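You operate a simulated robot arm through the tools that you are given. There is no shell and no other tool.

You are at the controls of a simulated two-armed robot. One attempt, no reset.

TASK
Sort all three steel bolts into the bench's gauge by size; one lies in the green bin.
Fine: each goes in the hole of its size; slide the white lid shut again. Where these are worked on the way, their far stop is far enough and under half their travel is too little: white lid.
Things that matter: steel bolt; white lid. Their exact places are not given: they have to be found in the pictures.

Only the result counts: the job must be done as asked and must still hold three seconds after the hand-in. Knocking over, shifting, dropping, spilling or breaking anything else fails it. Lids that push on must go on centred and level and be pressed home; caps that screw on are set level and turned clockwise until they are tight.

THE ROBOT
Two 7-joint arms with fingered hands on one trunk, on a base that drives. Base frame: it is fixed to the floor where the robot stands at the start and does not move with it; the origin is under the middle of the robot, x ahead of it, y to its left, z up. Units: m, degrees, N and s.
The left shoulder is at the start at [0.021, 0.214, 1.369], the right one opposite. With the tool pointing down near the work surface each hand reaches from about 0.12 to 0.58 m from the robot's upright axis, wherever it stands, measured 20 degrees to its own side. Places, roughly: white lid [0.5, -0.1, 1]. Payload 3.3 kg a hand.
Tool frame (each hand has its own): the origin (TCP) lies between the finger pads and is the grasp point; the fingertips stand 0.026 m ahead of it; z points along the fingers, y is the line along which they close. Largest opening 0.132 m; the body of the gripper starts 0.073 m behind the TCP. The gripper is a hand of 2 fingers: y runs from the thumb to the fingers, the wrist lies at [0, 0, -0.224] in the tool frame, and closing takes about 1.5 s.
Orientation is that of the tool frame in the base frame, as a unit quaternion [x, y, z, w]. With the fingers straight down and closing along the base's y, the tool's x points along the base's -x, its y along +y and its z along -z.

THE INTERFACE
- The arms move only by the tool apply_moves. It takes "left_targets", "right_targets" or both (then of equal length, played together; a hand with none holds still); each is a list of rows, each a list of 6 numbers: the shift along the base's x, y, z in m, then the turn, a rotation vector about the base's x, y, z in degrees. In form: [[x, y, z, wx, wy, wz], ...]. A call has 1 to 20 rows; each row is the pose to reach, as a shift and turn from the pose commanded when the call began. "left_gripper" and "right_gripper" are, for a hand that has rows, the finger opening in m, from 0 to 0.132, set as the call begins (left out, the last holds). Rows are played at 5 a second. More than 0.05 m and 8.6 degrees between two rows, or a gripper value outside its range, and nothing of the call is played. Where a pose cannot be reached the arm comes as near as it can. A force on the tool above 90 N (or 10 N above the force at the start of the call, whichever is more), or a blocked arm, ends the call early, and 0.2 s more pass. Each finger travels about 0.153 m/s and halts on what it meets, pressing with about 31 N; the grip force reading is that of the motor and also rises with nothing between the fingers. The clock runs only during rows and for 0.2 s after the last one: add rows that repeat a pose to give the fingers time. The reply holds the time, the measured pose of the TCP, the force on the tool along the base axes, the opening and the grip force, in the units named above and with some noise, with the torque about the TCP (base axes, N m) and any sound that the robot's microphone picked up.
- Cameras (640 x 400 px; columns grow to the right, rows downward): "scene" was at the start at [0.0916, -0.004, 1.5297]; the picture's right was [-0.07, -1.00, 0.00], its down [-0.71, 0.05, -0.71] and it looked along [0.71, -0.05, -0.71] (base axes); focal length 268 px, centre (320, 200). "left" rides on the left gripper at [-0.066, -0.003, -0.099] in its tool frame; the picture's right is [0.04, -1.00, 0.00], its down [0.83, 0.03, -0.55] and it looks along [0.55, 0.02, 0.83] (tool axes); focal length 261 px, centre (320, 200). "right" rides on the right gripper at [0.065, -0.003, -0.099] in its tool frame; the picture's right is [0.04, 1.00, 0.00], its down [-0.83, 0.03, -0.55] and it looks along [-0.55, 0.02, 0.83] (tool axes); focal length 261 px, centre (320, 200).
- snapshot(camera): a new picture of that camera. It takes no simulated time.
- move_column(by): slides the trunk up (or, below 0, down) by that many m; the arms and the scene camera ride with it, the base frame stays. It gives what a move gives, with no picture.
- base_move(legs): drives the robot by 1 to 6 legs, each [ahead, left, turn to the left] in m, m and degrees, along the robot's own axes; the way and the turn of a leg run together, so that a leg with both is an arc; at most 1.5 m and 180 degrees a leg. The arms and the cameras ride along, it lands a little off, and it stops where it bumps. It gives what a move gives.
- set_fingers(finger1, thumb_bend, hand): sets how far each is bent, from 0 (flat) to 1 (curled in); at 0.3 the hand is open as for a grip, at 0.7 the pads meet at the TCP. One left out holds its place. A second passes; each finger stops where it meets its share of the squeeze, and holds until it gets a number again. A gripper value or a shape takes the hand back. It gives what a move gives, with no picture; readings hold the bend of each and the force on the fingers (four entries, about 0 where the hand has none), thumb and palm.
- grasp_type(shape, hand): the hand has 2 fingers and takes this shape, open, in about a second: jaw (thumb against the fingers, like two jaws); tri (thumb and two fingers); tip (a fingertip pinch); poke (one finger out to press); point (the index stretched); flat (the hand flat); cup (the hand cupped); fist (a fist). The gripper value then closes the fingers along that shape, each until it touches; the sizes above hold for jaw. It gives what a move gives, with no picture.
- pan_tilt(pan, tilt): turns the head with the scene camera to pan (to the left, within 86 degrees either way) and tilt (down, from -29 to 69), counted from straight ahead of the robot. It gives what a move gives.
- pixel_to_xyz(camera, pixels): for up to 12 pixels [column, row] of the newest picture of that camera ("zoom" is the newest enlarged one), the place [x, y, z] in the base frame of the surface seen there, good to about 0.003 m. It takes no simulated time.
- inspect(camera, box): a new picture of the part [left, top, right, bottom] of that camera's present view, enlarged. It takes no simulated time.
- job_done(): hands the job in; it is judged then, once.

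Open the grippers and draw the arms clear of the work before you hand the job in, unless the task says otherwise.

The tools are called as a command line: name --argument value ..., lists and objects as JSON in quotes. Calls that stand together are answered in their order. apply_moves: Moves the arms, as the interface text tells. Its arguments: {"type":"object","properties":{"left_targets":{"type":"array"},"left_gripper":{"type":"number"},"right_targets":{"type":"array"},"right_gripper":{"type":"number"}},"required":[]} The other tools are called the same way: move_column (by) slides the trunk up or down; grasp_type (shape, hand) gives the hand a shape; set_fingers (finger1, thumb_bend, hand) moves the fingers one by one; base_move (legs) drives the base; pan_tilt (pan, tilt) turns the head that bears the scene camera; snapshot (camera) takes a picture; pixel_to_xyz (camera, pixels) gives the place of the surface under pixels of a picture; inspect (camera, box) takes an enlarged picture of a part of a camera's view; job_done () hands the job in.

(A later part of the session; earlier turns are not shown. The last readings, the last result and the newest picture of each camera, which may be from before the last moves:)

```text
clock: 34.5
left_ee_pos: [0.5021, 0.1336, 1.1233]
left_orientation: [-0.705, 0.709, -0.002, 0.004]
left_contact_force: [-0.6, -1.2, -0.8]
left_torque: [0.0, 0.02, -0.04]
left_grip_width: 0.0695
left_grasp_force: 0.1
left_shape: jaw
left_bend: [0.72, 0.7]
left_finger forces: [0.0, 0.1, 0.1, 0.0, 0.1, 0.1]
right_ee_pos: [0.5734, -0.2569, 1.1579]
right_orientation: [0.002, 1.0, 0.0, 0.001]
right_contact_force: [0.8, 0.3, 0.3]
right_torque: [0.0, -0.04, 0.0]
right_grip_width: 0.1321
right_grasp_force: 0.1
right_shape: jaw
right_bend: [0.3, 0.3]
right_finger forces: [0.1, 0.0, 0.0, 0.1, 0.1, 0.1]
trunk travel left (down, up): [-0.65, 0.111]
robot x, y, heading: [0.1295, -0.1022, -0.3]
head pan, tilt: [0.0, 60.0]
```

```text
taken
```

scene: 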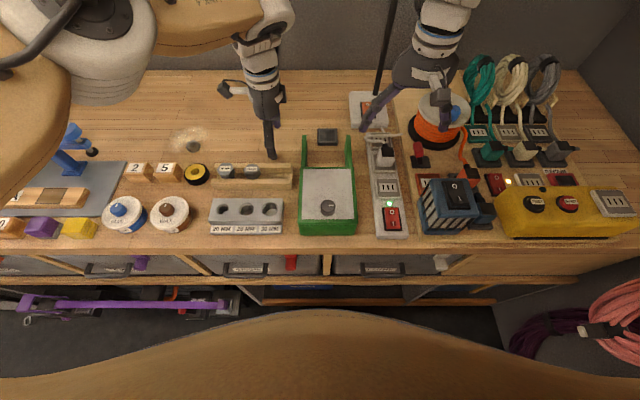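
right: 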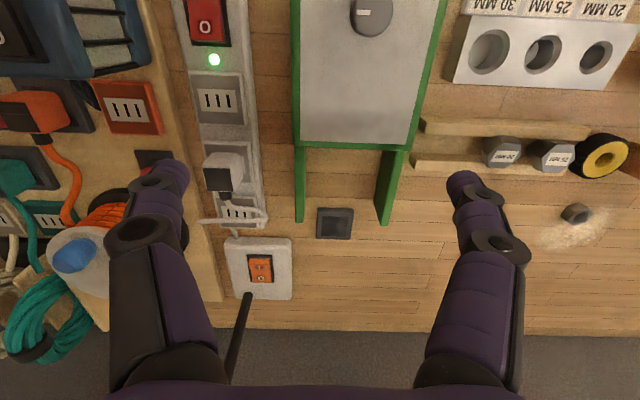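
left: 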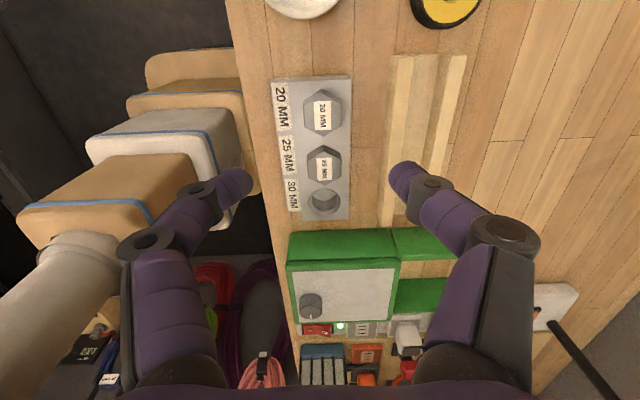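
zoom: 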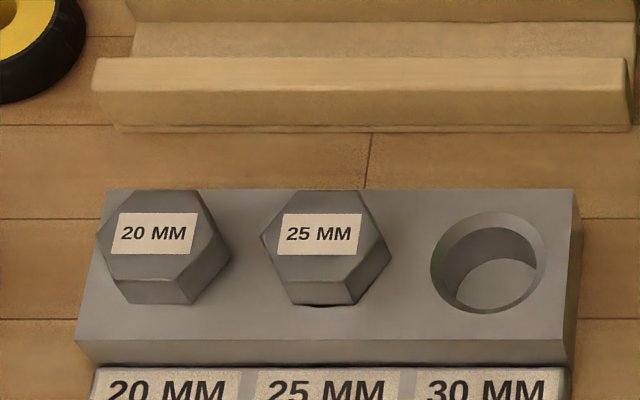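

The 20 MM looks flush; the 25 MM shows a thin dark gap under its front edge. I zoom in to see whether it is fully seated.

inspect --camera "scene" --box '[232, 190, 267, 218]'

inspect --camera "left" --box '[270, 75, 370, 225]'

pixel_to_xyz --camera "left" --pixels '[[323, 112], [318, 118], [330, 105], [324, 166], [318, 172], [330, 160], [300, 140], [340, 140], [300, 190], [325, 138], [345, 180], [322, 182]]'

```text
14.29 times, centred on (250, 204) of scene
```

zoom: 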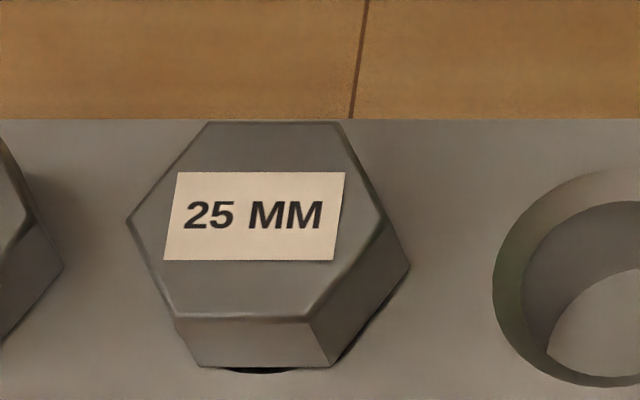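

```text
2.67 times, centred on (320, 150) of left
```

zoom: 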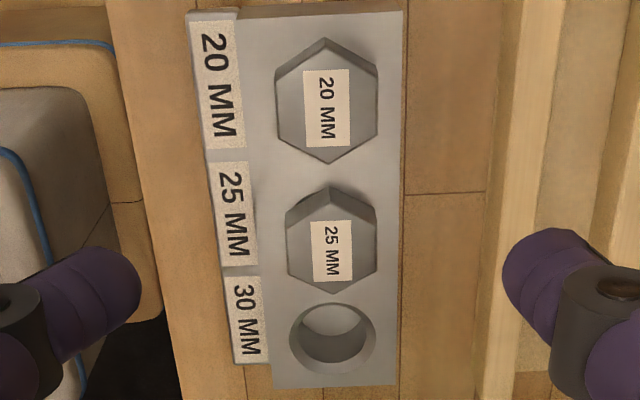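

```text
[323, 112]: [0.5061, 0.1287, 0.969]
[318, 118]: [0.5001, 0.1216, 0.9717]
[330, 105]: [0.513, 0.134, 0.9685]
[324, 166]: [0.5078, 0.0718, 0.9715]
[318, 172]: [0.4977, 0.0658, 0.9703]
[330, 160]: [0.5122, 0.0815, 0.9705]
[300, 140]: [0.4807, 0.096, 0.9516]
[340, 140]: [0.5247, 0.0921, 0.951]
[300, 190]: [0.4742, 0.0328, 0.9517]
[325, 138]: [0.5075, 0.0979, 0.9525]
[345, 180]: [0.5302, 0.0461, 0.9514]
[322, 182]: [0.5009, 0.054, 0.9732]
```

Head tops are both at z≈0.970 and the gauge face 0.952, so both bolts are fully seated. Next the bin: I'll use the left arm again, so I raise both hands and shift the base 0.15 m further right.

apply_moves --left_targets '[[0, 0, 0.03, 0, 0, 0], [0, 0, 0.06, 0, 0, 0], [0, 0, 0.08, 0, 0, 0], [0, 0, 0.08, 0, 0, 0]]' --right_targets '[[-0.02, 0, 0.04, 0, 0, 0], [-0.05, 0, 0.08, 0, 0, 0], [-0.08, 0, 0.12, 0, 0, 0], [-0.1, 0, 0.12, 0, 0, 0]]'

snapshot --camera "scene"

snapshot --camera "right"

```text
clock: 35.5
left_ee_pos: [0.5057, 0.1326, 1.2019]
left_orientation: [-0.705, 0.709, -0.002, 0.004]
left_contact_force: [0.3, -0.4, 0.2]
left_torque: [-0.02, -0.02, 0.02]
left_grip_width: 0.0696
left_grasp_force: 0.1
left_shape: jaw
left_bend: [0.72, 0.7]
left_finger forces: [0.0, 0.0, 0.0, 0.0, 0.0, 0.0]
right_ee_pos: [0.4763, -0.2587, 1.2799]
right_orientation: [0.003, 1.0, -0.001, 0.0]
right_contact_force: [-0.1, -0.2, -0.5]
right_torque: [-0.02, -0.03, 0.02]
right_grip_width: 0.1318
right_grasp_force: 0.0
right_shape: jaw
right_bend: [0.3, 0.3]
right_finger forces: [0.0, 0.1, 0.1, 0.0, 0.0, 0.1]
trunk travel left (down, up): [-0.65, 0.111]
robot x, y, heading: [0.1331, -0.0975, -0.2]
head pan, tilt: [0.0, 60.0]
```

```text
taken
```

scene: 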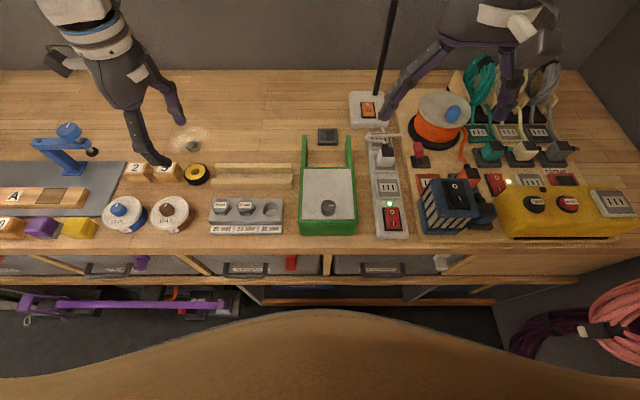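

```text
taken
```

right: 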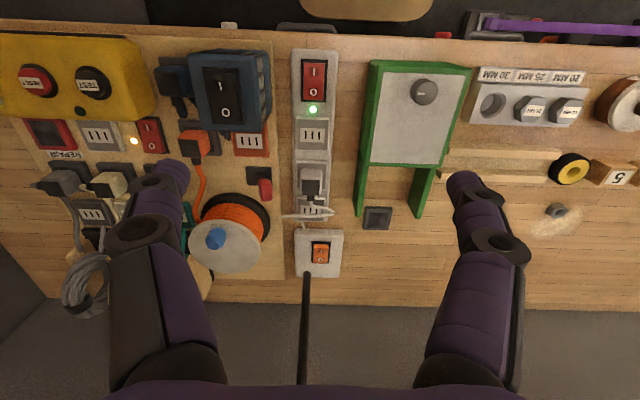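

The path to the right is clear on the bench side and the pole stands far back. I drive 0.15 m to the right.

base_move --legs '[[0, -0.15, 0]]'

snapshot --camera "scene"

inspect --camera "scene" --box '[230, 120, 350, 240]'

snapshot --camera "left"

```text
clock: 36.9
left_ee_pos: [0.5056, -0.0201, 1.202]
left_orientation: [-0.704, 0.71, -0.002, 0.004]
left_contact_force: [0.4, -0.6, -0.2]
left_torque: [0.05, -0.01, 0.0]
left_grip_width: 0.0694
left_grasp_force: 0.0
left_shape: jaw
left_bend: [0.72, 0.7]
left_finger forces: [0.0, 0.0, 0.0, 0.0, 0.1, 0.0]
right_ee_pos: [0.4761, -0.4112, 1.2805]
right_orientation: [0.004, 1.0, 0.0, 0.0]
right_contact_force: [0.4, -1.2, 0.6]
right_torque: [-0.01, 0.03, -0.02]
right_grip_width: 0.132
right_grasp_force: 0.1
right_shape: jaw
right_bend: [0.3, 0.3]
right_finger forces: [0.1, 0.0, 0.0, 0.0, 0.0, 0.0]
trunk travel left (down, up): [-0.65, 0.111]
robot x, y, heading: [0.1275, -0.2498, -0.3]
head pan, tilt: [0.0, 60.0]
```

```text
taken
```

scene: 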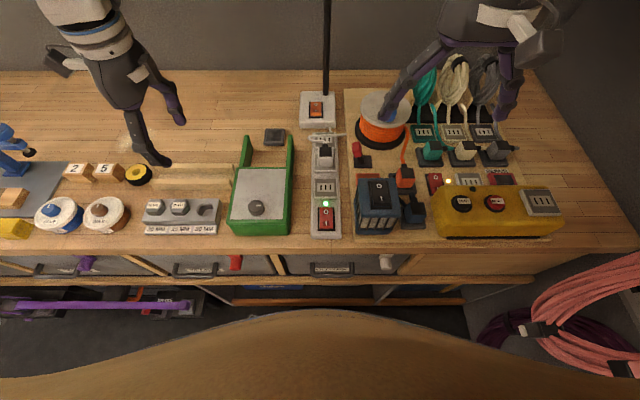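

```text
3.33 times, centred on (290, 180) of scene
```

zoom: 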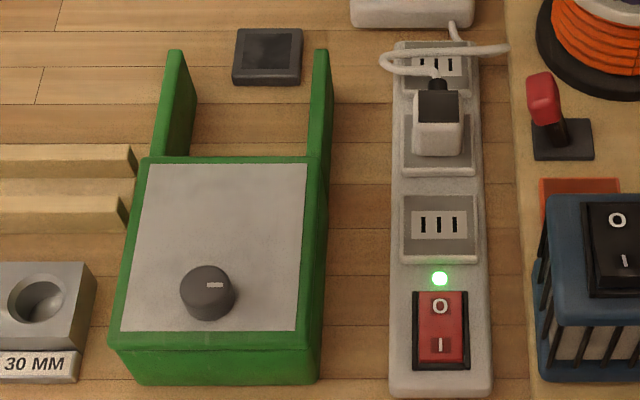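

```text
taken
```

left: 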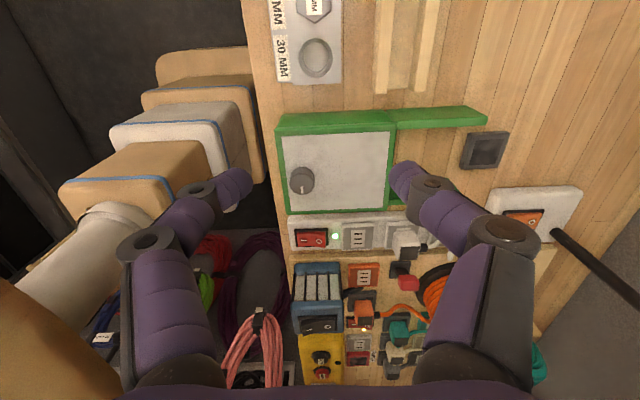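

The bin and its lid knob are now well placed for the left arm. I zoom with the left camera on the knob (302,181) and lid for exact positions.

inspect --camera "left" --box '[260, 95, 420, 225]'

pixel_to_xyz --camera "left" --pixels '[[302, 174], [298, 176], [306, 172], [302, 186], [285, 145], [285, 200], [385, 140], [385, 190], [340, 160], [450, 118], [340, 125], [400, 118]]'

```text
3.08 times, centred on (340, 160) of left
```

zoom: 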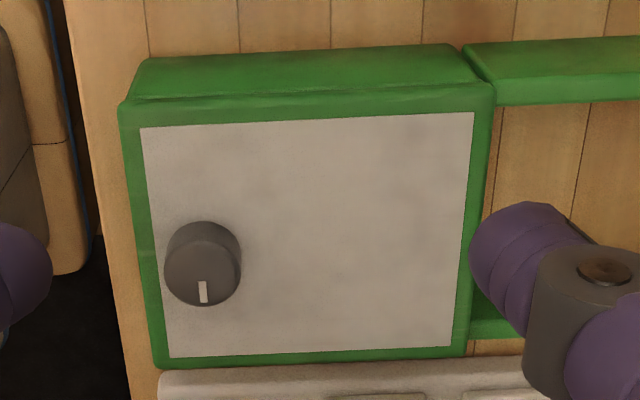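

```text
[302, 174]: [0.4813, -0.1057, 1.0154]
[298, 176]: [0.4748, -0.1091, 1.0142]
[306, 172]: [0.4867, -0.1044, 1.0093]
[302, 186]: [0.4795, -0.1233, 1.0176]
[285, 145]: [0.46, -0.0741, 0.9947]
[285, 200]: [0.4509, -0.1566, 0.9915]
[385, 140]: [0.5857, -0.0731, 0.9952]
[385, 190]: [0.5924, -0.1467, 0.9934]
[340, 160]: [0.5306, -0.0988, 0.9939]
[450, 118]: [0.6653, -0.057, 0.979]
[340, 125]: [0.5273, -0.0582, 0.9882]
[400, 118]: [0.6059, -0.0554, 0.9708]
```

The knob centre is at about (0.4796,−0.117), top z 1.017, 30 mm wide. I bring the left hand above it to z≈1.06.

apply_moves --left_targets '[[-0.007, -0.025, -0.035, 0, 0, 0], [-0.014, -0.05, -0.07, 0, 0, 0], [-0.02, -0.075, -0.105, 0, 0, 0], [-0.026, -0.097, -0.14, 0, 0, 0], [-0.026, -0.097, -0.14, 0, 0, 0], [-0.026, -0.097, -0.14, 0, 0, 0]]'

snapshot --camera "left"

inspect --camera "left" --box '[270, 110, 370, 210]'

```text
clock: 38.3
left_ee_pos: [0.4803, -0.1145, 1.0631]
left_orientation: [-0.704, 0.711, -0.002, 0.005]
left_contact_force: [0.2, -0.1, 0.2]
left_torque: [0.0, -0.03, -0.02]
left_grip_width: 0.0696
left_grasp_force: 0.1
left_shape: jaw
left_bend: [0.72, 0.7]
left_finger forces: [0.0, 0.1, 0.1, 0.0, 0.0, 0.0]
right_ee_pos: [0.475, -0.4111, 1.2803]
right_orientation: [0.004, 1.0, 0.0, 0.0]
right_contact_force: [-0.3, -0.1, -0.1]
right_torque: [0.01, 0.0, -0.03]
right_grip_width: 0.1321
right_grasp_force: 0.0
right_shape: jaw
right_bend: [0.3, 0.3]
right_finger forces: [0.0, 0.1, 0.1, 0.0, 0.0, 0.0]
trunk travel left (down, up): [-0.65, 0.111]
robot x, y, heading: [0.1279, -0.2519, -0.3]
head pan, tilt: [0.0, 60.0]
```

```text
taken
```

left: 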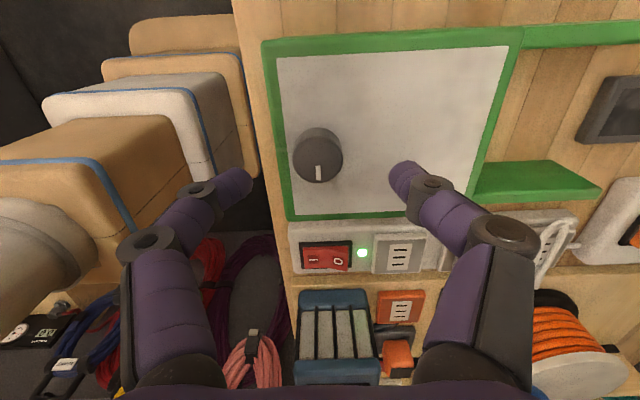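

```text
4.00 times, centred on (320, 160) of left
```

zoom: 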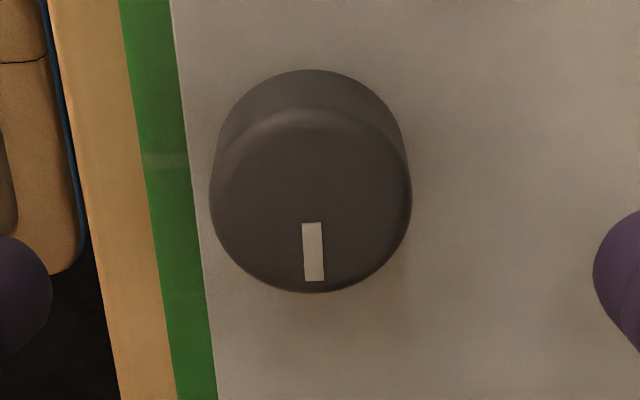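

The knob is centred within 1–1.5 mm. I descend to z≈1.026 and close on it.

apply_moves --left_targets '[[-0.001, -0.001, -0.015, 0, 0, 0], [-0.001, -0.001, -0.03, 0, 0, 0], [-0.001, -0.001, -0.037, 0, 0, 0], [-0.001, -0.001, -0.037, 0, 0, 0]]'

apply_moves --left_targets '[[0, 0, 0, 0, 0, 0], [0, 0, 0, 0, 0, 0], [0, 0, 0, 0, 0, 0], [0, 0, 0, 0, 0, 0]]' --left_gripper 0.0

snapshot --camera "left"

inspect --camera "scene" --box '[200, 130, 320, 250]'

```text
clock: 39.3
left_ee_pos: [0.4785, -0.1167, 1.0264]
left_orientation: [-0.704, 0.71, -0.001, 0.005]
left_contact_force: [0.2, -0.3, -0.5]
left_torque: [0.02, -0.01, 0.0]
left_grip_width: 0.0695
left_grasp_force: 0.0
left_shape: jaw
left_bend: [0.72, 0.7]
left_finger forces: [0.0, 0.0, 0.0, 0.1, 0.0, 0.0]
right_ee_pos: [0.4749, -0.4115, 1.2799]
right_orientation: [0.004, 1.0, -0.001, 0.0]
right_contact_force: [0.6, -0.5, 1.0]
right_torque: [-0.01, 0.03, 0.01]
right_grip_width: 0.132
right_grasp_force: 0.1
right_shape: jaw
right_bend: [0.3, 0.3]
right_finger forces: [0.0, 0.0, 0.0, 0.1, 0.0, 0.0]
trunk travel left (down, up): [-0.65, 0.111]
robot x, y, heading: [0.1309, -0.2526, -0.2]
head pan, tilt: [0.0, 60.0]
```

```text
clock: 40.3
left_ee_pos: [0.4793, -0.1155, 1.025]
left_orientation: [-0.704, 0.71, -0.003, 0.005]
left_contact_force: [1.5, 1.4, -3.8]
left_torque: [-0.02, 0.0, 0.0]
left_grip_width: 0.0241
left_grasp_force: 31.3
left_shape: jaw
left_bend: [0.73, 0.7]
left_finger forces: [27.2, 0.1, 0.0, 0.1, 27.9, 0.0]
right_ee_pos: [0.4744, -0.4098, 1.2803]
right_orientation: [0.004, 1.0, 0.0, 0.0]
right_contact_force: [-0.6, -0.2, 0.6]
right_torque: [0.0, -0.01, 0.02]
right_grip_width: 0.1316
right_grasp_force: 0.0
right_shape: jaw
right_bend: [0.3, 0.3]
right_finger forces: [0.0, 0.1, 0.0, 0.0, 0.0, 0.0]
trunk travel left (down, up): [-0.65, 0.111]
robot x, y, heading: [0.1296, -0.2534, -0.6]
head pan, tilt: [0.0, 60.0]
```

```text
taken
```

left: 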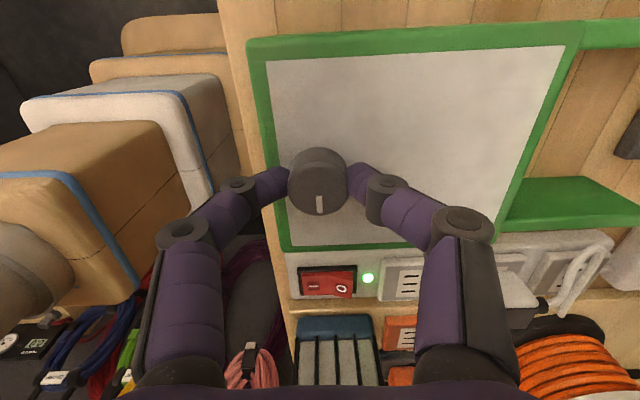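

```text
3.33 times, centred on (260, 190) of scene
```

zoom: 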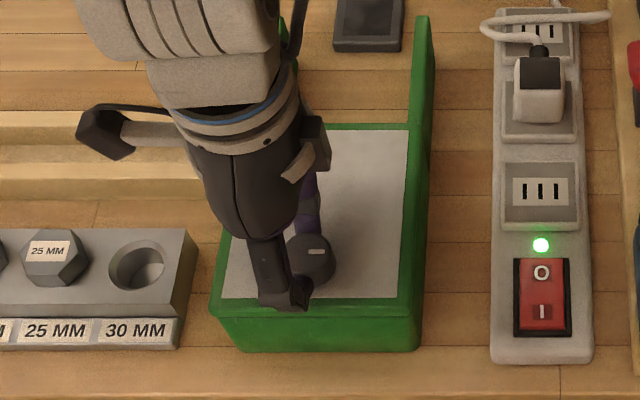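

The knob is gripped. I slide the lid toward +x by 60 mm first and watch the force.

apply_moves --left_targets '[[0.01, 0, 0, 0, 0, 0], [0.02, 0, 0, 0, 0, 0], [0.03, 0, 0, 0, 0, 0], [0.04, 0, 0, 0, 0, 0], [0.05, 0, 0, 0, 0, 0], [0.06, 0, 0, 0, 0, 0], [0.06, 0, 0, 0, 0, 0]]'

snapshot --camera "left"

inspect --camera "scene" --box '[200, 130, 320, 250]'

```text
clock: 41.9
left_ee_pos: [0.5389, -0.1163, 1.0245]
left_orientation: [-0.705, 0.71, -0.003, 0.004]
left_contact_force: [-0.2, 5.0, 5.9]
left_torque: [0.08, 0.02, -0.01]
left_grip_width: 0.0245
left_grasp_force: 31.1
left_shape: jaw
left_bend: [0.73, 0.7]
left_finger forces: [30.2, 0.0, 0.0, 0.0, 30.2, 0.0]
right_ee_pos: [0.475, -0.4097, 1.279]
right_orientation: [0.003, 1.0, 0.0, 0.0]
right_contact_force: [-0.5, -0.7, 0.5]
right_torque: [0.04, 0.0, 0.0]
right_grip_width: 0.1318
right_grasp_force: 0.0
right_shape: jaw
right_bend: [0.3, 0.3]
right_finger forces: [0.0, 0.1, 0.0, 0.1, 0.1, 0.1]
trunk travel left (down, up): [-0.65, 0.111]
robot x, y, heading: [0.131, -0.2516, -0.4]
head pan, tilt: [0.0, 60.0]
```

```text
taken
```

left: 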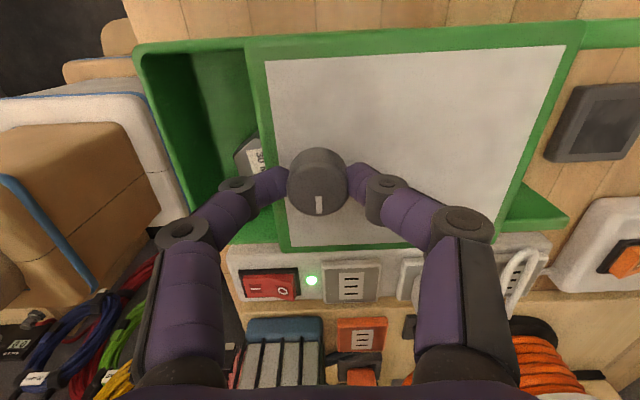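

```text
3.33 times, centred on (260, 190) of scene
```

zoom: 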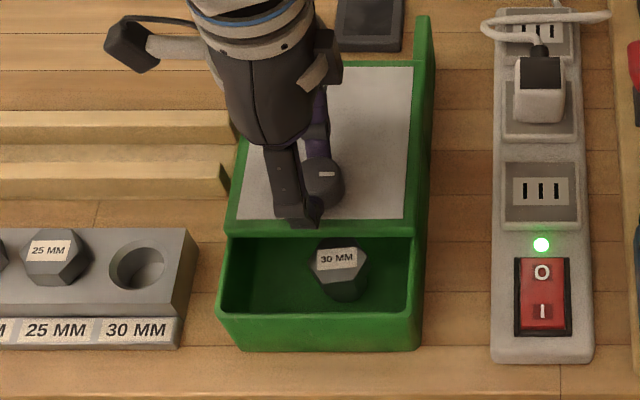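

The lid slides freely, revealing the 30 MM bolt standing in the bin. I continue sliding another 45 mm toward its far stop.

apply_moves --left_targets '[[0.01, 0, 0, 0, 0, 0], [0.02, 0, 0, 0, 0, 0], [0.03, 0, 0, 0, 0, 0], [0.038, 0, 0, 0, 0, 0], [0.045, 0, 0, 0, 0, 0], [0.045, 0, 0, 0, 0, 0]]'

inspect --camera "scene" --box '[200, 130, 320, 250]'

snapshot --camera "left"

```text
clock: 43.3
left_ee_pos: [0.5818, -0.1159, 1.0255]
left_orientation: [-0.704, 0.71, -0.003, 0.003]
left_contact_force: [0.0, 2.2, -2.6]
left_torque: [0.06, 0.01, -0.01]
left_grip_width: 0.0242
left_grasp_force: 31.1
left_shape: jaw
left_bend: [0.73, 0.7]
left_finger forces: [29.2, 0.0, 0.0, 0.0, 28.5, 0.1]
right_ee_pos: [0.4758, -0.4101, 1.2798]
right_orientation: [0.004, 1.0, -0.001, 0.0]
right_contact_force: [0.2, -0.7, -0.2]
right_torque: [0.01, -0.02, -0.02]
right_grip_width: 0.132
right_grasp_force: 0.0
right_shape: jaw
right_bend: [0.3, 0.3]
right_finger forces: [0.0, 0.0, 0.1, 0.0, 0.1, 0.0]
trunk travel left (down, up): [-0.65, 0.111]
robot x, y, heading: [0.1263, -0.2525, -0.3]
head pan, tilt: [0.0, 60.0]
```

```text
3.33 times, centred on (260, 190) of scene
```

zoom: 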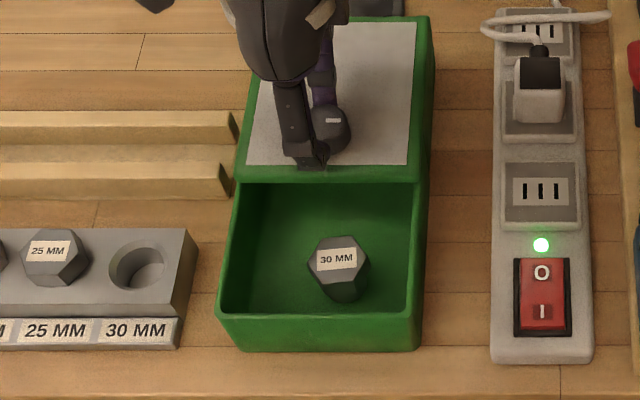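

```text
taken
```

left: 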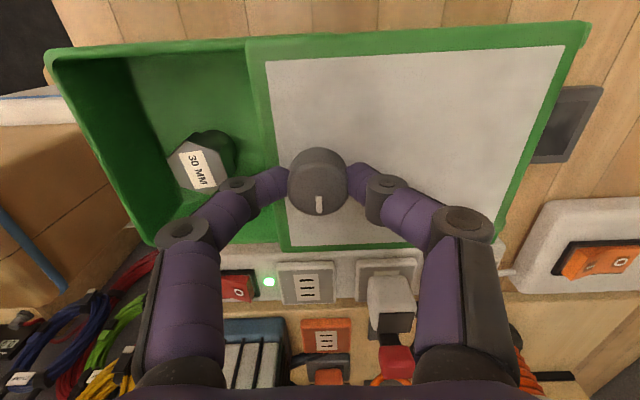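

The bin is well open; forces remain small. I push on gently in 5 mm steps to find the far stop.

apply_moves --left_targets '[[0.005, 0, 0, 0, 0, 0], [0.01, 0, 0, 0, 0, 0], [0.015, 0, 0, 0, 0, 0], [0.015, 0, 0, 0, 0, 0]]'

inspect --camera "scene" --box '[200, 110, 320, 230]'

```text
clock: 44.3
left_ee_pos: [0.599, -0.1159, 1.0258]
left_orientation: [-0.705, 0.709, -0.003, 0.004]
left_contact_force: [0.2, 6.3, 11.2]
left_torque: [0.1, 0.06, -0.02]
left_grip_width: 0.0244
left_grasp_force: 30.9
left_shape: jaw
left_bend: [0.73, 0.7]
left_finger forces: [31.5, 0.1, 0.0, 0.0, 31.4, 0.0]
right_ee_pos: [0.4749, -0.4088, 1.2802]
right_orientation: [0.003, 1.0, 0.0, 0.0]
right_contact_force: [-0.1, -0.8, 0.3]
right_torque: [0.0, 0.01, -0.05]
right_grip_width: 0.1318
right_grasp_force: 0.0
right_shape: jaw
right_bend: [0.3, 0.3]
right_finger forces: [0.0, 0.1, 0.0, 0.0, 0.0, 0.0]
trunk travel left (down, up): [-0.65, 0.111]
robot x, y, heading: [0.13, -0.2491, -0.2]
head pan, tilt: [0.0, 60.0]
```

```text
3.33 times, centred on (260, 170) of scene
```

zoom: 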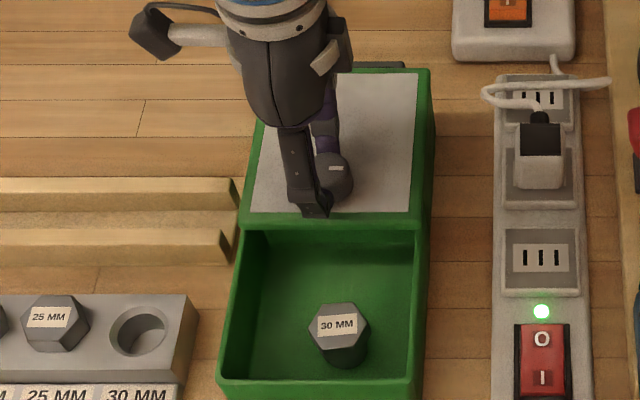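

Travel is about 120 mm now. I press a further 10 mm to confirm the stop.

apply_moves --left_targets '[[0.005, 0, 0.0005, 0, 0, 0], [0.01, 0, 0.0005, 0, 0, 0], [0.01, 0, 0.0005, 0, 0, 0]]'

inspect --camera "scene" --box '[200, 110, 320, 230]'

```text
clock: 45.1
left_ee_pos: [0.6057, -0.1152, 1.0245]
left_orientation: [-0.704, 0.71, -0.002, 0.005]
left_contact_force: [-6.6, 5.9, 12.7]
left_torque: [0.07, 0.26, -0.01]
left_grip_width: 0.0255
left_grasp_force: 30.9
left_shape: jaw
left_bend: [0.73, 0.71]
left_finger forces: [35.6, 0.1, 0.0, 0.0, 28.3, 0.1]
right_ee_pos: [0.4737, -0.41, 1.2799]
right_orientation: [0.003, 1.0, 0.0, 0.001]
right_contact_force: [-0.2, 0.0, -0.2]
right_torque: [0.0, -0.01, -0.01]
right_grip_width: 0.1319
right_grasp_force: 0.1
right_shape: jaw
right_bend: [0.3, 0.3]
right_finger forces: [0.1, 0.1, 0.1, 0.0, 0.0, 0.1]
trunk travel left (down, up): [-0.65, 0.111]
robot x, y, heading: [0.1305, -0.251, -0.4]
head pan, tilt: [0.0, 60.0]
```

```text
3.33 times, centred on (260, 170) of scene
```

zoom: 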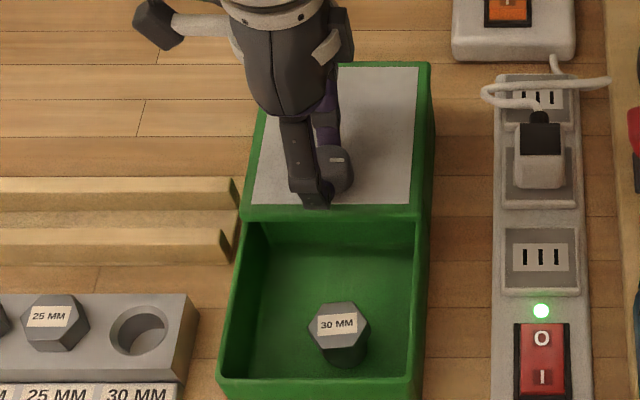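

Force x −6.6 N with motion ending at x≈0.606: the lid is at its far stop. I open the fingers and lift off the knob.

apply_moves --left_targets '[[-0.002, 0, 0, 0, 0, 0], [-0.002, 0, 0, 0, 0, 0], [-0.002, 0, 0, 0, 0, 0], [-0.002, 0, 0, 0, 0, 0], [-0.002, 0, 0.02, 0, 0, 0], [-0.002, 0, 0.05, 0, 0, 0], [-0.03, 0, 0.07, 0, 0, 0], [-0.07, 0, 0.07, 0, 0, 0], [-0.105, 0, 0.07, 0, 0, 0], [-0.105, 0, 0.07, 0, 0, 0]]' --left_gripper 0.075

inspect --camera "scene" --box '[200, 110, 320, 240]'

snapshot --camera "left"

inspect --camera "left" --box '[260, 90, 400, 220]'

```text
clock: 47.3
left_ee_pos: [0.5068, -0.1188, 1.0951]
left_orientation: [-0.706, 0.709, -0.001, 0.005]
left_contact_force: [0.0, -0.6, -0.1]
left_torque: [0.0, 0.01, 0.02]
left_grip_width: 0.0744
left_grasp_force: 0.0
left_shape: jaw
left_bend: [0.72, 0.7]
left_finger forces: [0.0, 0.0, 0.1, 0.0, 0.0, 0.1]
right_ee_pos: [0.4748, -0.4105, 1.2799]
right_orientation: [0.003, 1.0, 0.0, 0.001]
right_contact_force: [-0.8, 0.1, 0.0]
right_torque: [0.01, -0.02, 0.03]
right_grip_width: 0.1317
right_grasp_force: 0.2
right_shape: jaw
right_bend: [0.3, 0.3]
right_finger forces: [0.1, 0.1, 0.0, 0.1, 0.0, 0.0]
trunk travel left (down, up): [-0.65, 0.111]
robot x, y, heading: [0.1285, -0.2485, -0.1]
head pan, tilt: [0.0, 60.0]
```

```text
3.08 times, centred on (260, 175) of scene
```

zoom: 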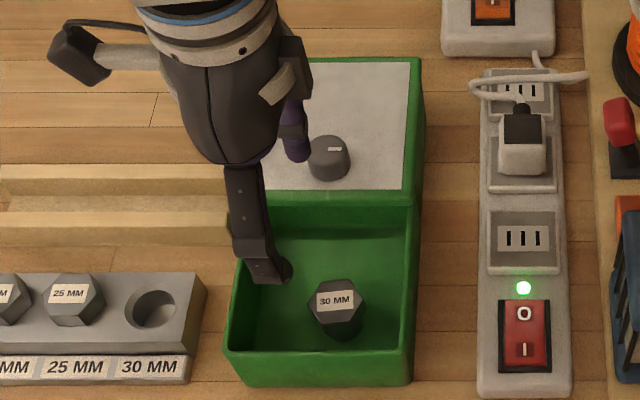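

```text
taken
```

left: 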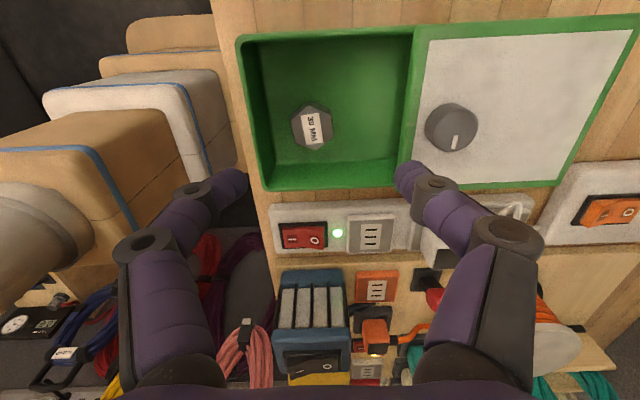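

```text
3.08 times, centred on (330, 155) of left
```

zoom: 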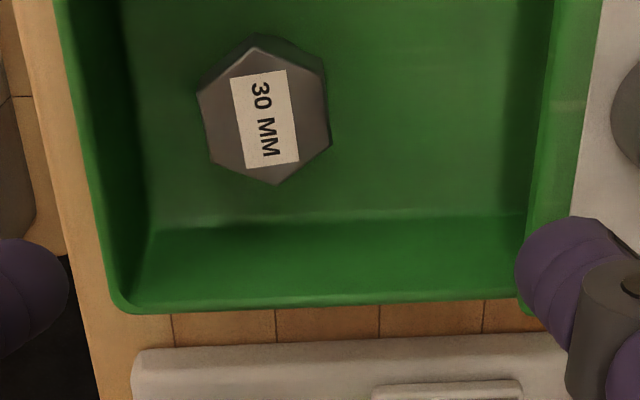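

The bin's inside and the 30 MM head (312,128 in the left view) are clear. I measure head, bin floor and bin walls.

pixel_to_xyz --camera "left" --pixels '[[312, 128], [306, 122], [318, 134], [303, 136], [280, 80], [350, 100], [350, 150], [250, 60], [262, 170], [330, 188], [330, 33], [408, 110]]'

inspect --camera "left" --box '[280, 90, 350, 165]'

inspect --camera "scene" --box '[235, 180, 295, 230]'

```text
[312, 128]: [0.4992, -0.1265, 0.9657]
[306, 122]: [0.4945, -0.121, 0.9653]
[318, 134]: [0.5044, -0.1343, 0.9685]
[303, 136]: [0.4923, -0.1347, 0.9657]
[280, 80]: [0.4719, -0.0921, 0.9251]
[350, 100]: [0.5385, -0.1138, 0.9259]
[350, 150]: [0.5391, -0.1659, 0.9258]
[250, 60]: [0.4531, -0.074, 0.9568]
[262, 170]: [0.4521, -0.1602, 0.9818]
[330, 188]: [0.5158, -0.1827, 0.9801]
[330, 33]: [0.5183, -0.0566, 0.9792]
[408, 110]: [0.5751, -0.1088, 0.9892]
```

```text
5.33 times, centred on (315, 128) of left
```

zoom: 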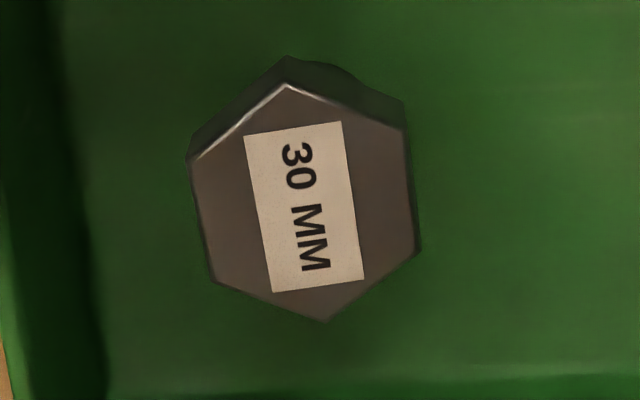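

```text
8.00 times, centred on (265, 205) of scene
```

zoom: 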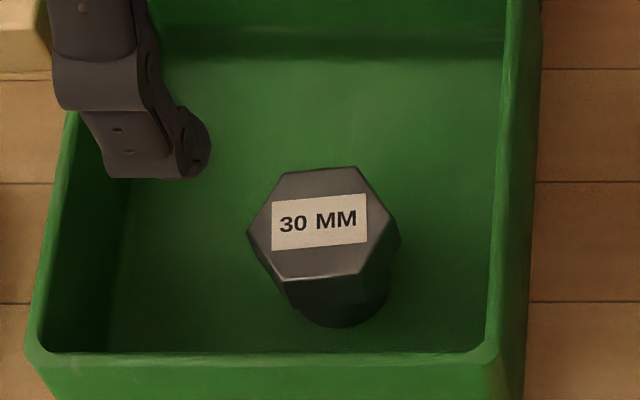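

The 30 MM head centre is at about (0.500,−0.127), top z≈0.966, bin floor 0.925, rim 0.98, and its flats are turned about +4°. Before reaching in, I close the fingers in free air to the head's width to see how far the knuckles bulge.

apply_moves --left_targets '[[0, 0, 0, 0, 0, 0], [0, 0, 0, 0, 0, 0], [0, 0, 0, 0, 0, 0]]' --left_gripper 0.05

snapshot --camera "left"

inspect --camera "scene" --box '[215, 100, 295, 210]'

inspect --camera "right" --box '[300, 0, 640, 250]'

```text
clock: 48.1
left_ee_pos: [0.5056, -0.1174, 1.0961]
left_orientation: [-0.704, 0.71, -0.001, 0.004]
left_contact_force: [0.7, -0.4, 0.0]
left_torque: [0.03, -0.01, 0.04]
left_grip_width: 0.0502
left_grasp_force: 0.0
left_shape: jaw
left_bend: [0.73, 0.7]
left_finger forces: [0.0, 0.0, 0.0, 0.0, 0.0, 0.0]
right_ee_pos: [0.4765, -0.4106, 1.2797]
right_orientation: [0.004, 1.0, 0.0, 0.0]
right_contact_force: [0.1, 0.0, -0.1]
right_torque: [-0.04, 0.01, 0.02]
right_grip_width: 0.1319
right_grasp_force: 0.1
right_shape: jaw
right_bend: [0.3, 0.3]
right_finger forces: [0.0, 0.0, 0.1, 0.0, 0.1, 0.0]
trunk travel left (down, up): [-0.65, 0.111]
robot x, y, heading: [0.1291, -0.2506, -0.3]
head pan, tilt: [0.0, 60.0]
```

```text
taken
```

left: 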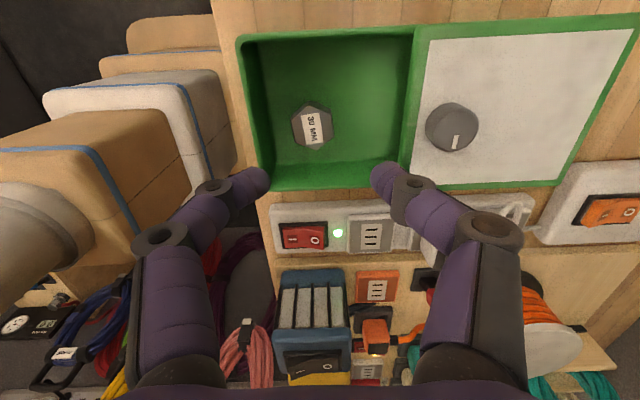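

```text
3.64 times, centred on (255, 155) of scene
```

zoom: 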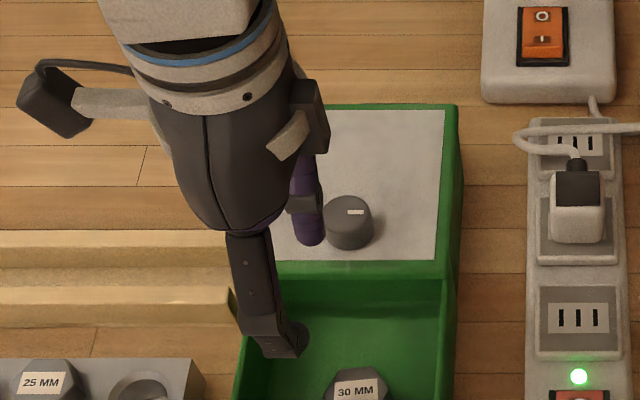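

```text
1.60 times, centred on (470, 125) of right
```

zoom: 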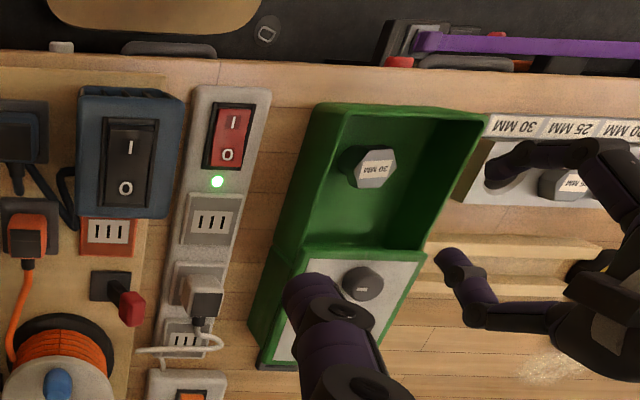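

I measure points on both fingers: distal joints near (213,188)/(410,183) and outer knuckles near (160,237)/(492,228).

pixel_to_xyz --camera "left" --pixels '[[213, 186], [160, 237], [410, 182], [492, 228], [262, 178], [380, 172], [200, 196], [137, 235], [140, 245], [515, 230], [430, 183], [260, 188]]'

pixel_to_xyz --camera "right" --pixels '[[480, 110], [490, 95], [535, 95], [455, 162], [462, 182], [470, 200], [500, 200], [478, 112], [505, 90], [520, 90], [470, 170], [540, 200]]'

snapshot --camera "right"

```text
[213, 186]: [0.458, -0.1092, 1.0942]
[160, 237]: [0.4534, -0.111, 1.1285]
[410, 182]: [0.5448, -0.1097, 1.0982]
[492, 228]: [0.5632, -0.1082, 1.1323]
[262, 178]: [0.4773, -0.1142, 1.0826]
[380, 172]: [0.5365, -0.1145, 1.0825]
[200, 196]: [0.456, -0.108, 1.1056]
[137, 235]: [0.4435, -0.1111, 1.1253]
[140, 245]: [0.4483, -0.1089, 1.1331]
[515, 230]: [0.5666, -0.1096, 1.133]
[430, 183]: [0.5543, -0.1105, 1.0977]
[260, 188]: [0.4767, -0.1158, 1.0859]
```

```text
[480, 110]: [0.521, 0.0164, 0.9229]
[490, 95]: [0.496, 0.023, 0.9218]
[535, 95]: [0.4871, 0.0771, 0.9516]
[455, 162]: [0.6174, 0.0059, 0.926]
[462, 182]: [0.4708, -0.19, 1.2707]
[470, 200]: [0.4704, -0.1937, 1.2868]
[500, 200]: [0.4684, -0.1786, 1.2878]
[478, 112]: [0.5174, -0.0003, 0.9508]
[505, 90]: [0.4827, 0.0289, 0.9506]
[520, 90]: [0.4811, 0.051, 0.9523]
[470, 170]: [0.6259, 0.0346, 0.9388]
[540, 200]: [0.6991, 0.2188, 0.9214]
```

```text
taken
```

right: 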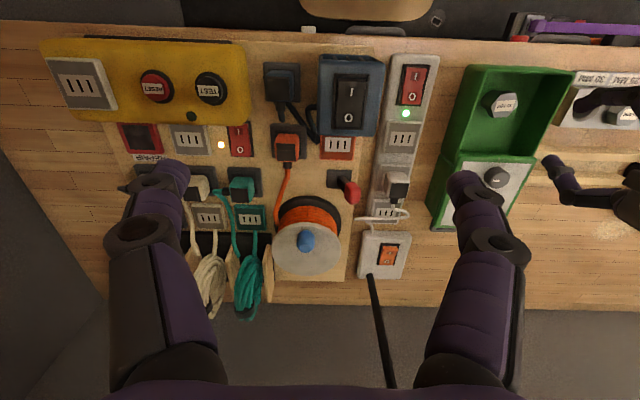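

Finger joints bulge to about 43 mm from centre at TCP height, too wide for the front wall if closing along x. Closing along the other flats at yaw ≈34° gives ~6 mm wall clearance, so I turn the hand −55.6° and centre over the bolt at z≈1.05.

apply_moves --left_targets '[[-0.001, -0.001, 0, 0, 0, -7.9], [-0.002, -0.002, 0, 0, 0, -15.9], [-0.003, -0.004, -0.005, 0, 0, -23.8], [-0.004, -0.005, -0.01, 0, 0, -31.8], [-0.005, -0.007, -0.02, 0, 0, -39.7], [-0.006, -0.008, -0.03, 0, 0, -47.7], [-0.006, -0.009, -0.04, 0, 0, -55.6], [-0.006, -0.009, -0.04, 0, 0, -55.6], [-0.006, -0.009, -0.04, 0, 0, -55.6]]' --left_gripper 0.046

snapshot --camera "left"

inspect --camera "left" --box '[240, 60, 400, 200]'

inspect --camera "scene" --box '[220, 140, 310, 240]'

```text
clock: 50.1
left_ee_pos: [0.4972, -0.1265, 1.0562]
left_orientation: [-0.291, 0.957, -0.003, 0.002]
left_contact_force: [-0.1, -0.5, 0.5]
left_torque: [0.02, 0.0, 0.02]
left_grip_width: 0.0466
left_grasp_force: 0.1
left_shape: jaw
left_bend: [0.73, 0.7]
left_finger forces: [0.1, 0.0, 0.1, 0.0, 0.1, 0.0]
right_ee_pos: [0.4743, -0.4112, 1.2793]
right_orientation: [0.003, 1.0, 0.0, 0.0]
right_contact_force: [0.7, 0.1, 0.7]
right_torque: [-0.02, -0.01, 0.03]
right_grip_width: 0.1319
right_grasp_force: 0.1
right_shape: jaw
right_bend: [0.3, 0.3]
right_finger forces: [0.0, 0.0, 0.0, 0.0, 0.0, 0.1]
trunk travel left (down, up): [-0.65, 0.111]
robot x, y, heading: [0.1281, -0.2508, -0.2]
head pan, tilt: [0.0, 60.0]
```

```text
taken
```

left: 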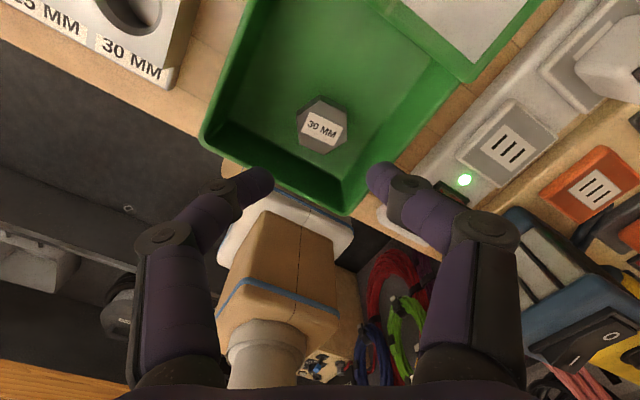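

```text
2.86 times, centred on (320, 130) of left
```

zoom: 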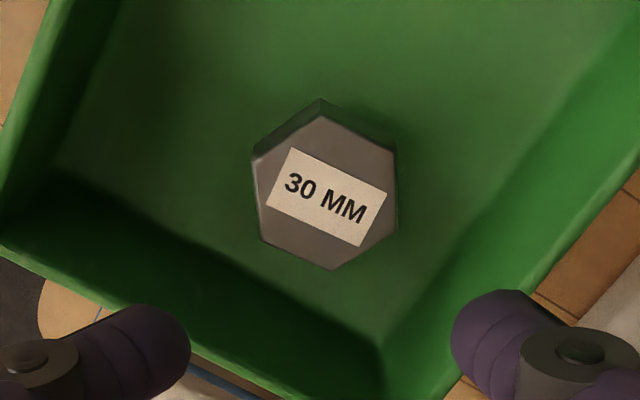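

```text
4.00 times, centred on (265, 190) of scene
```

zoom: 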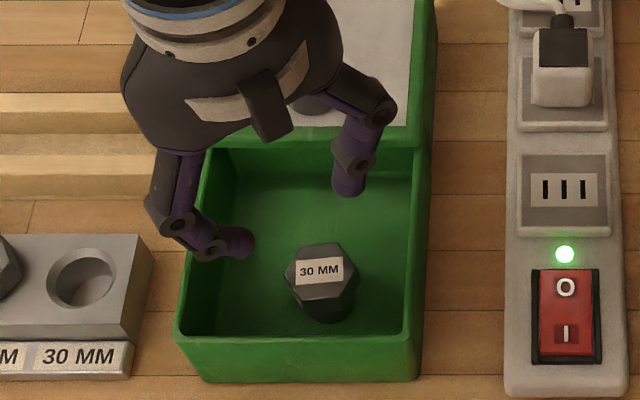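

The camera shows the head about 4 mm ahead in +x of the grasp point. I shift +4 mm in x and lower to z≈1.0 to check wall clearance.

apply_moves --left_targets '[[0.002, 0, -0.02, 0, 0, 0], [0.004, 0, -0.04, 0, 0, 0], [0.004, 0, -0.056, 0, 0, 0], [0.004, 0, -0.056, 0, 0, 0]]'

snapshot --camera "left"

inspect --camera "left" --box '[240, 90, 400, 230]'

inspect --camera "scene" --box '[220, 150, 310, 240]'

```text
clock: 51.1
left_ee_pos: [0.4999, -0.1239, 1.0005]
left_orientation: [-0.292, 0.956, -0.004, 0.003]
left_contact_force: [-0.2, 0.3, -1.0]
left_torque: [0.0, 0.01, -0.04]
left_grip_width: 0.0465
left_grasp_force: 0.2
left_shape: jaw
left_bend: [0.73, 0.7]
left_finger forces: [0.0, 0.0, 0.0, 0.0, 0.0, 0.1]
right_ee_pos: [0.4753, -0.4104, 1.2811]
right_orientation: [0.003, 1.0, 0.0, 0.001]
right_contact_force: [0.1, -0.6, 0.0]
right_torque: [0.02, -0.02, -0.03]
right_grip_width: 0.132
right_grasp_force: 0.1
right_shape: jaw
right_bend: [0.3, 0.3]
right_finger forces: [0.0, 0.0, 0.1, 0.0, 0.0, 0.1]
trunk travel left (down, up): [-0.65, 0.111]
robot x, y, heading: [0.1289, -0.2519, -0.5]
head pan, tilt: [0.0, 60.0]
```

```text
taken
```

left: 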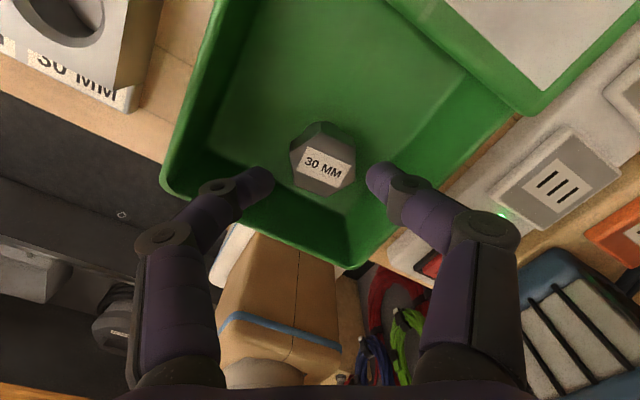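

```text
2.86 times, centred on (320, 160) of left
```

zoom: 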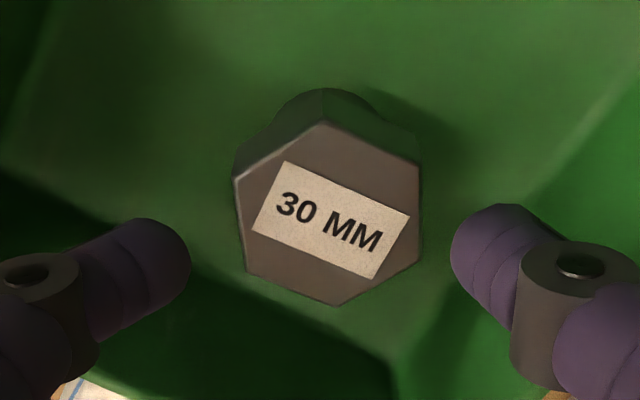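

```text
4.44 times, centred on (265, 195) of scene
```

zoom: 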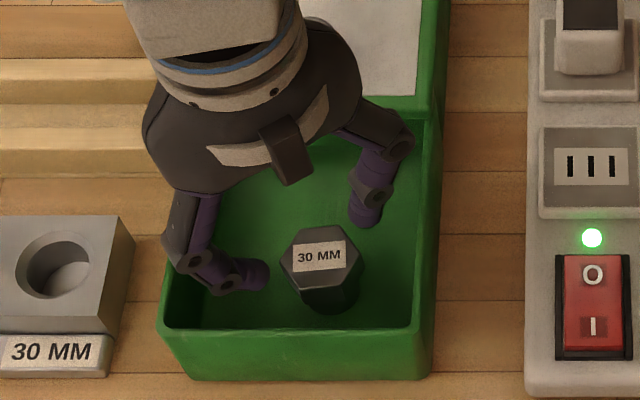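

The head is centred within 2.5 mm; I correct by (+1.5,−2) mm, narrow the opening to 0.041 for wall clearance, and lower to z≈0.988 first.

apply_moves --left_targets '[[0.0015, -0.002, 0, 0, 0, 0], [0.0015, -0.002, 0, 0, 0, 0], [0.0015, -0.002, -0.006, 0, 0, 0], [0.0015, -0.002, -0.012, 0, 0, 0], [0.0015, -0.002, -0.012, 0, 0, 0]]' --left_gripper 0.041

inspect --camera "left" --box '[200, 90, 440, 260]'

inspect --camera "scene" --box '[220, 150, 310, 240]'

inspect --camera "right" --box '[420, 40, 620, 240]'

```text
clock: 52.3
left_ee_pos: [0.5031, -0.1275, 0.9881]
left_orientation: [-0.292, 0.956, -0.004, 0.002]
left_contact_force: [0.4, 0.4, 0.3]
left_torque: [0.0, 0.0, -0.02]
left_grip_width: 0.0415
left_grasp_force: 0.0
left_shape: jaw
left_bend: [0.73, 0.7]
left_finger forces: [0.0, 0.0, 0.0, 0.1, 0.0, 0.0]
right_ee_pos: [0.4757, -0.4102, 1.2811]
right_orientation: [0.004, 1.0, 0.0, 0.0]
right_contact_force: [0.0, -0.7, 0.2]
right_torque: [0.04, 0.01, -0.01]
right_grip_width: 0.1317
right_grasp_force: 0.1
right_shape: jaw
right_bend: [0.3, 0.3]
right_finger forces: [0.0, 0.0, 0.0, 0.1, 0.1, 0.0]
trunk travel left (down, up): [-0.65, 0.111]
robot x, y, heading: [0.133, -0.2536, -0.4]
head pan, tilt: [0.0, 60.0]
```

```text
2.35 times, centred on (320, 175) of left
```

zoom: 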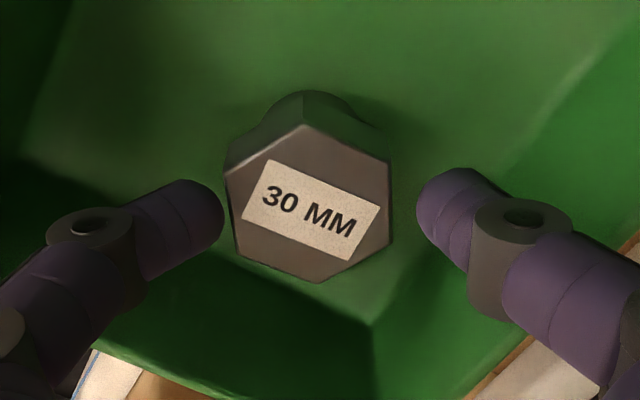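

```text
4.44 times, centred on (265, 195) of scene
```

zoom: 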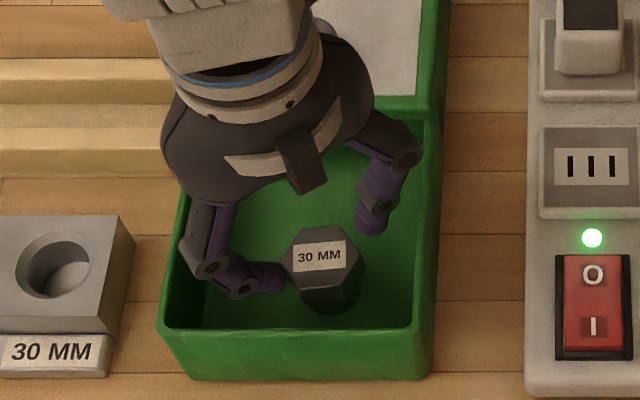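

```text
2.00 times, centred on (520, 140) of right
```

zoom: 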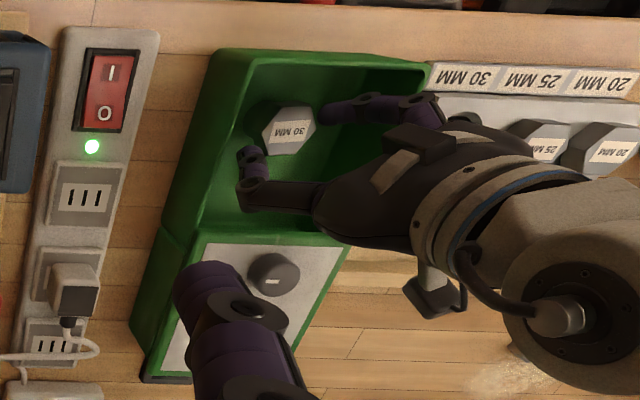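

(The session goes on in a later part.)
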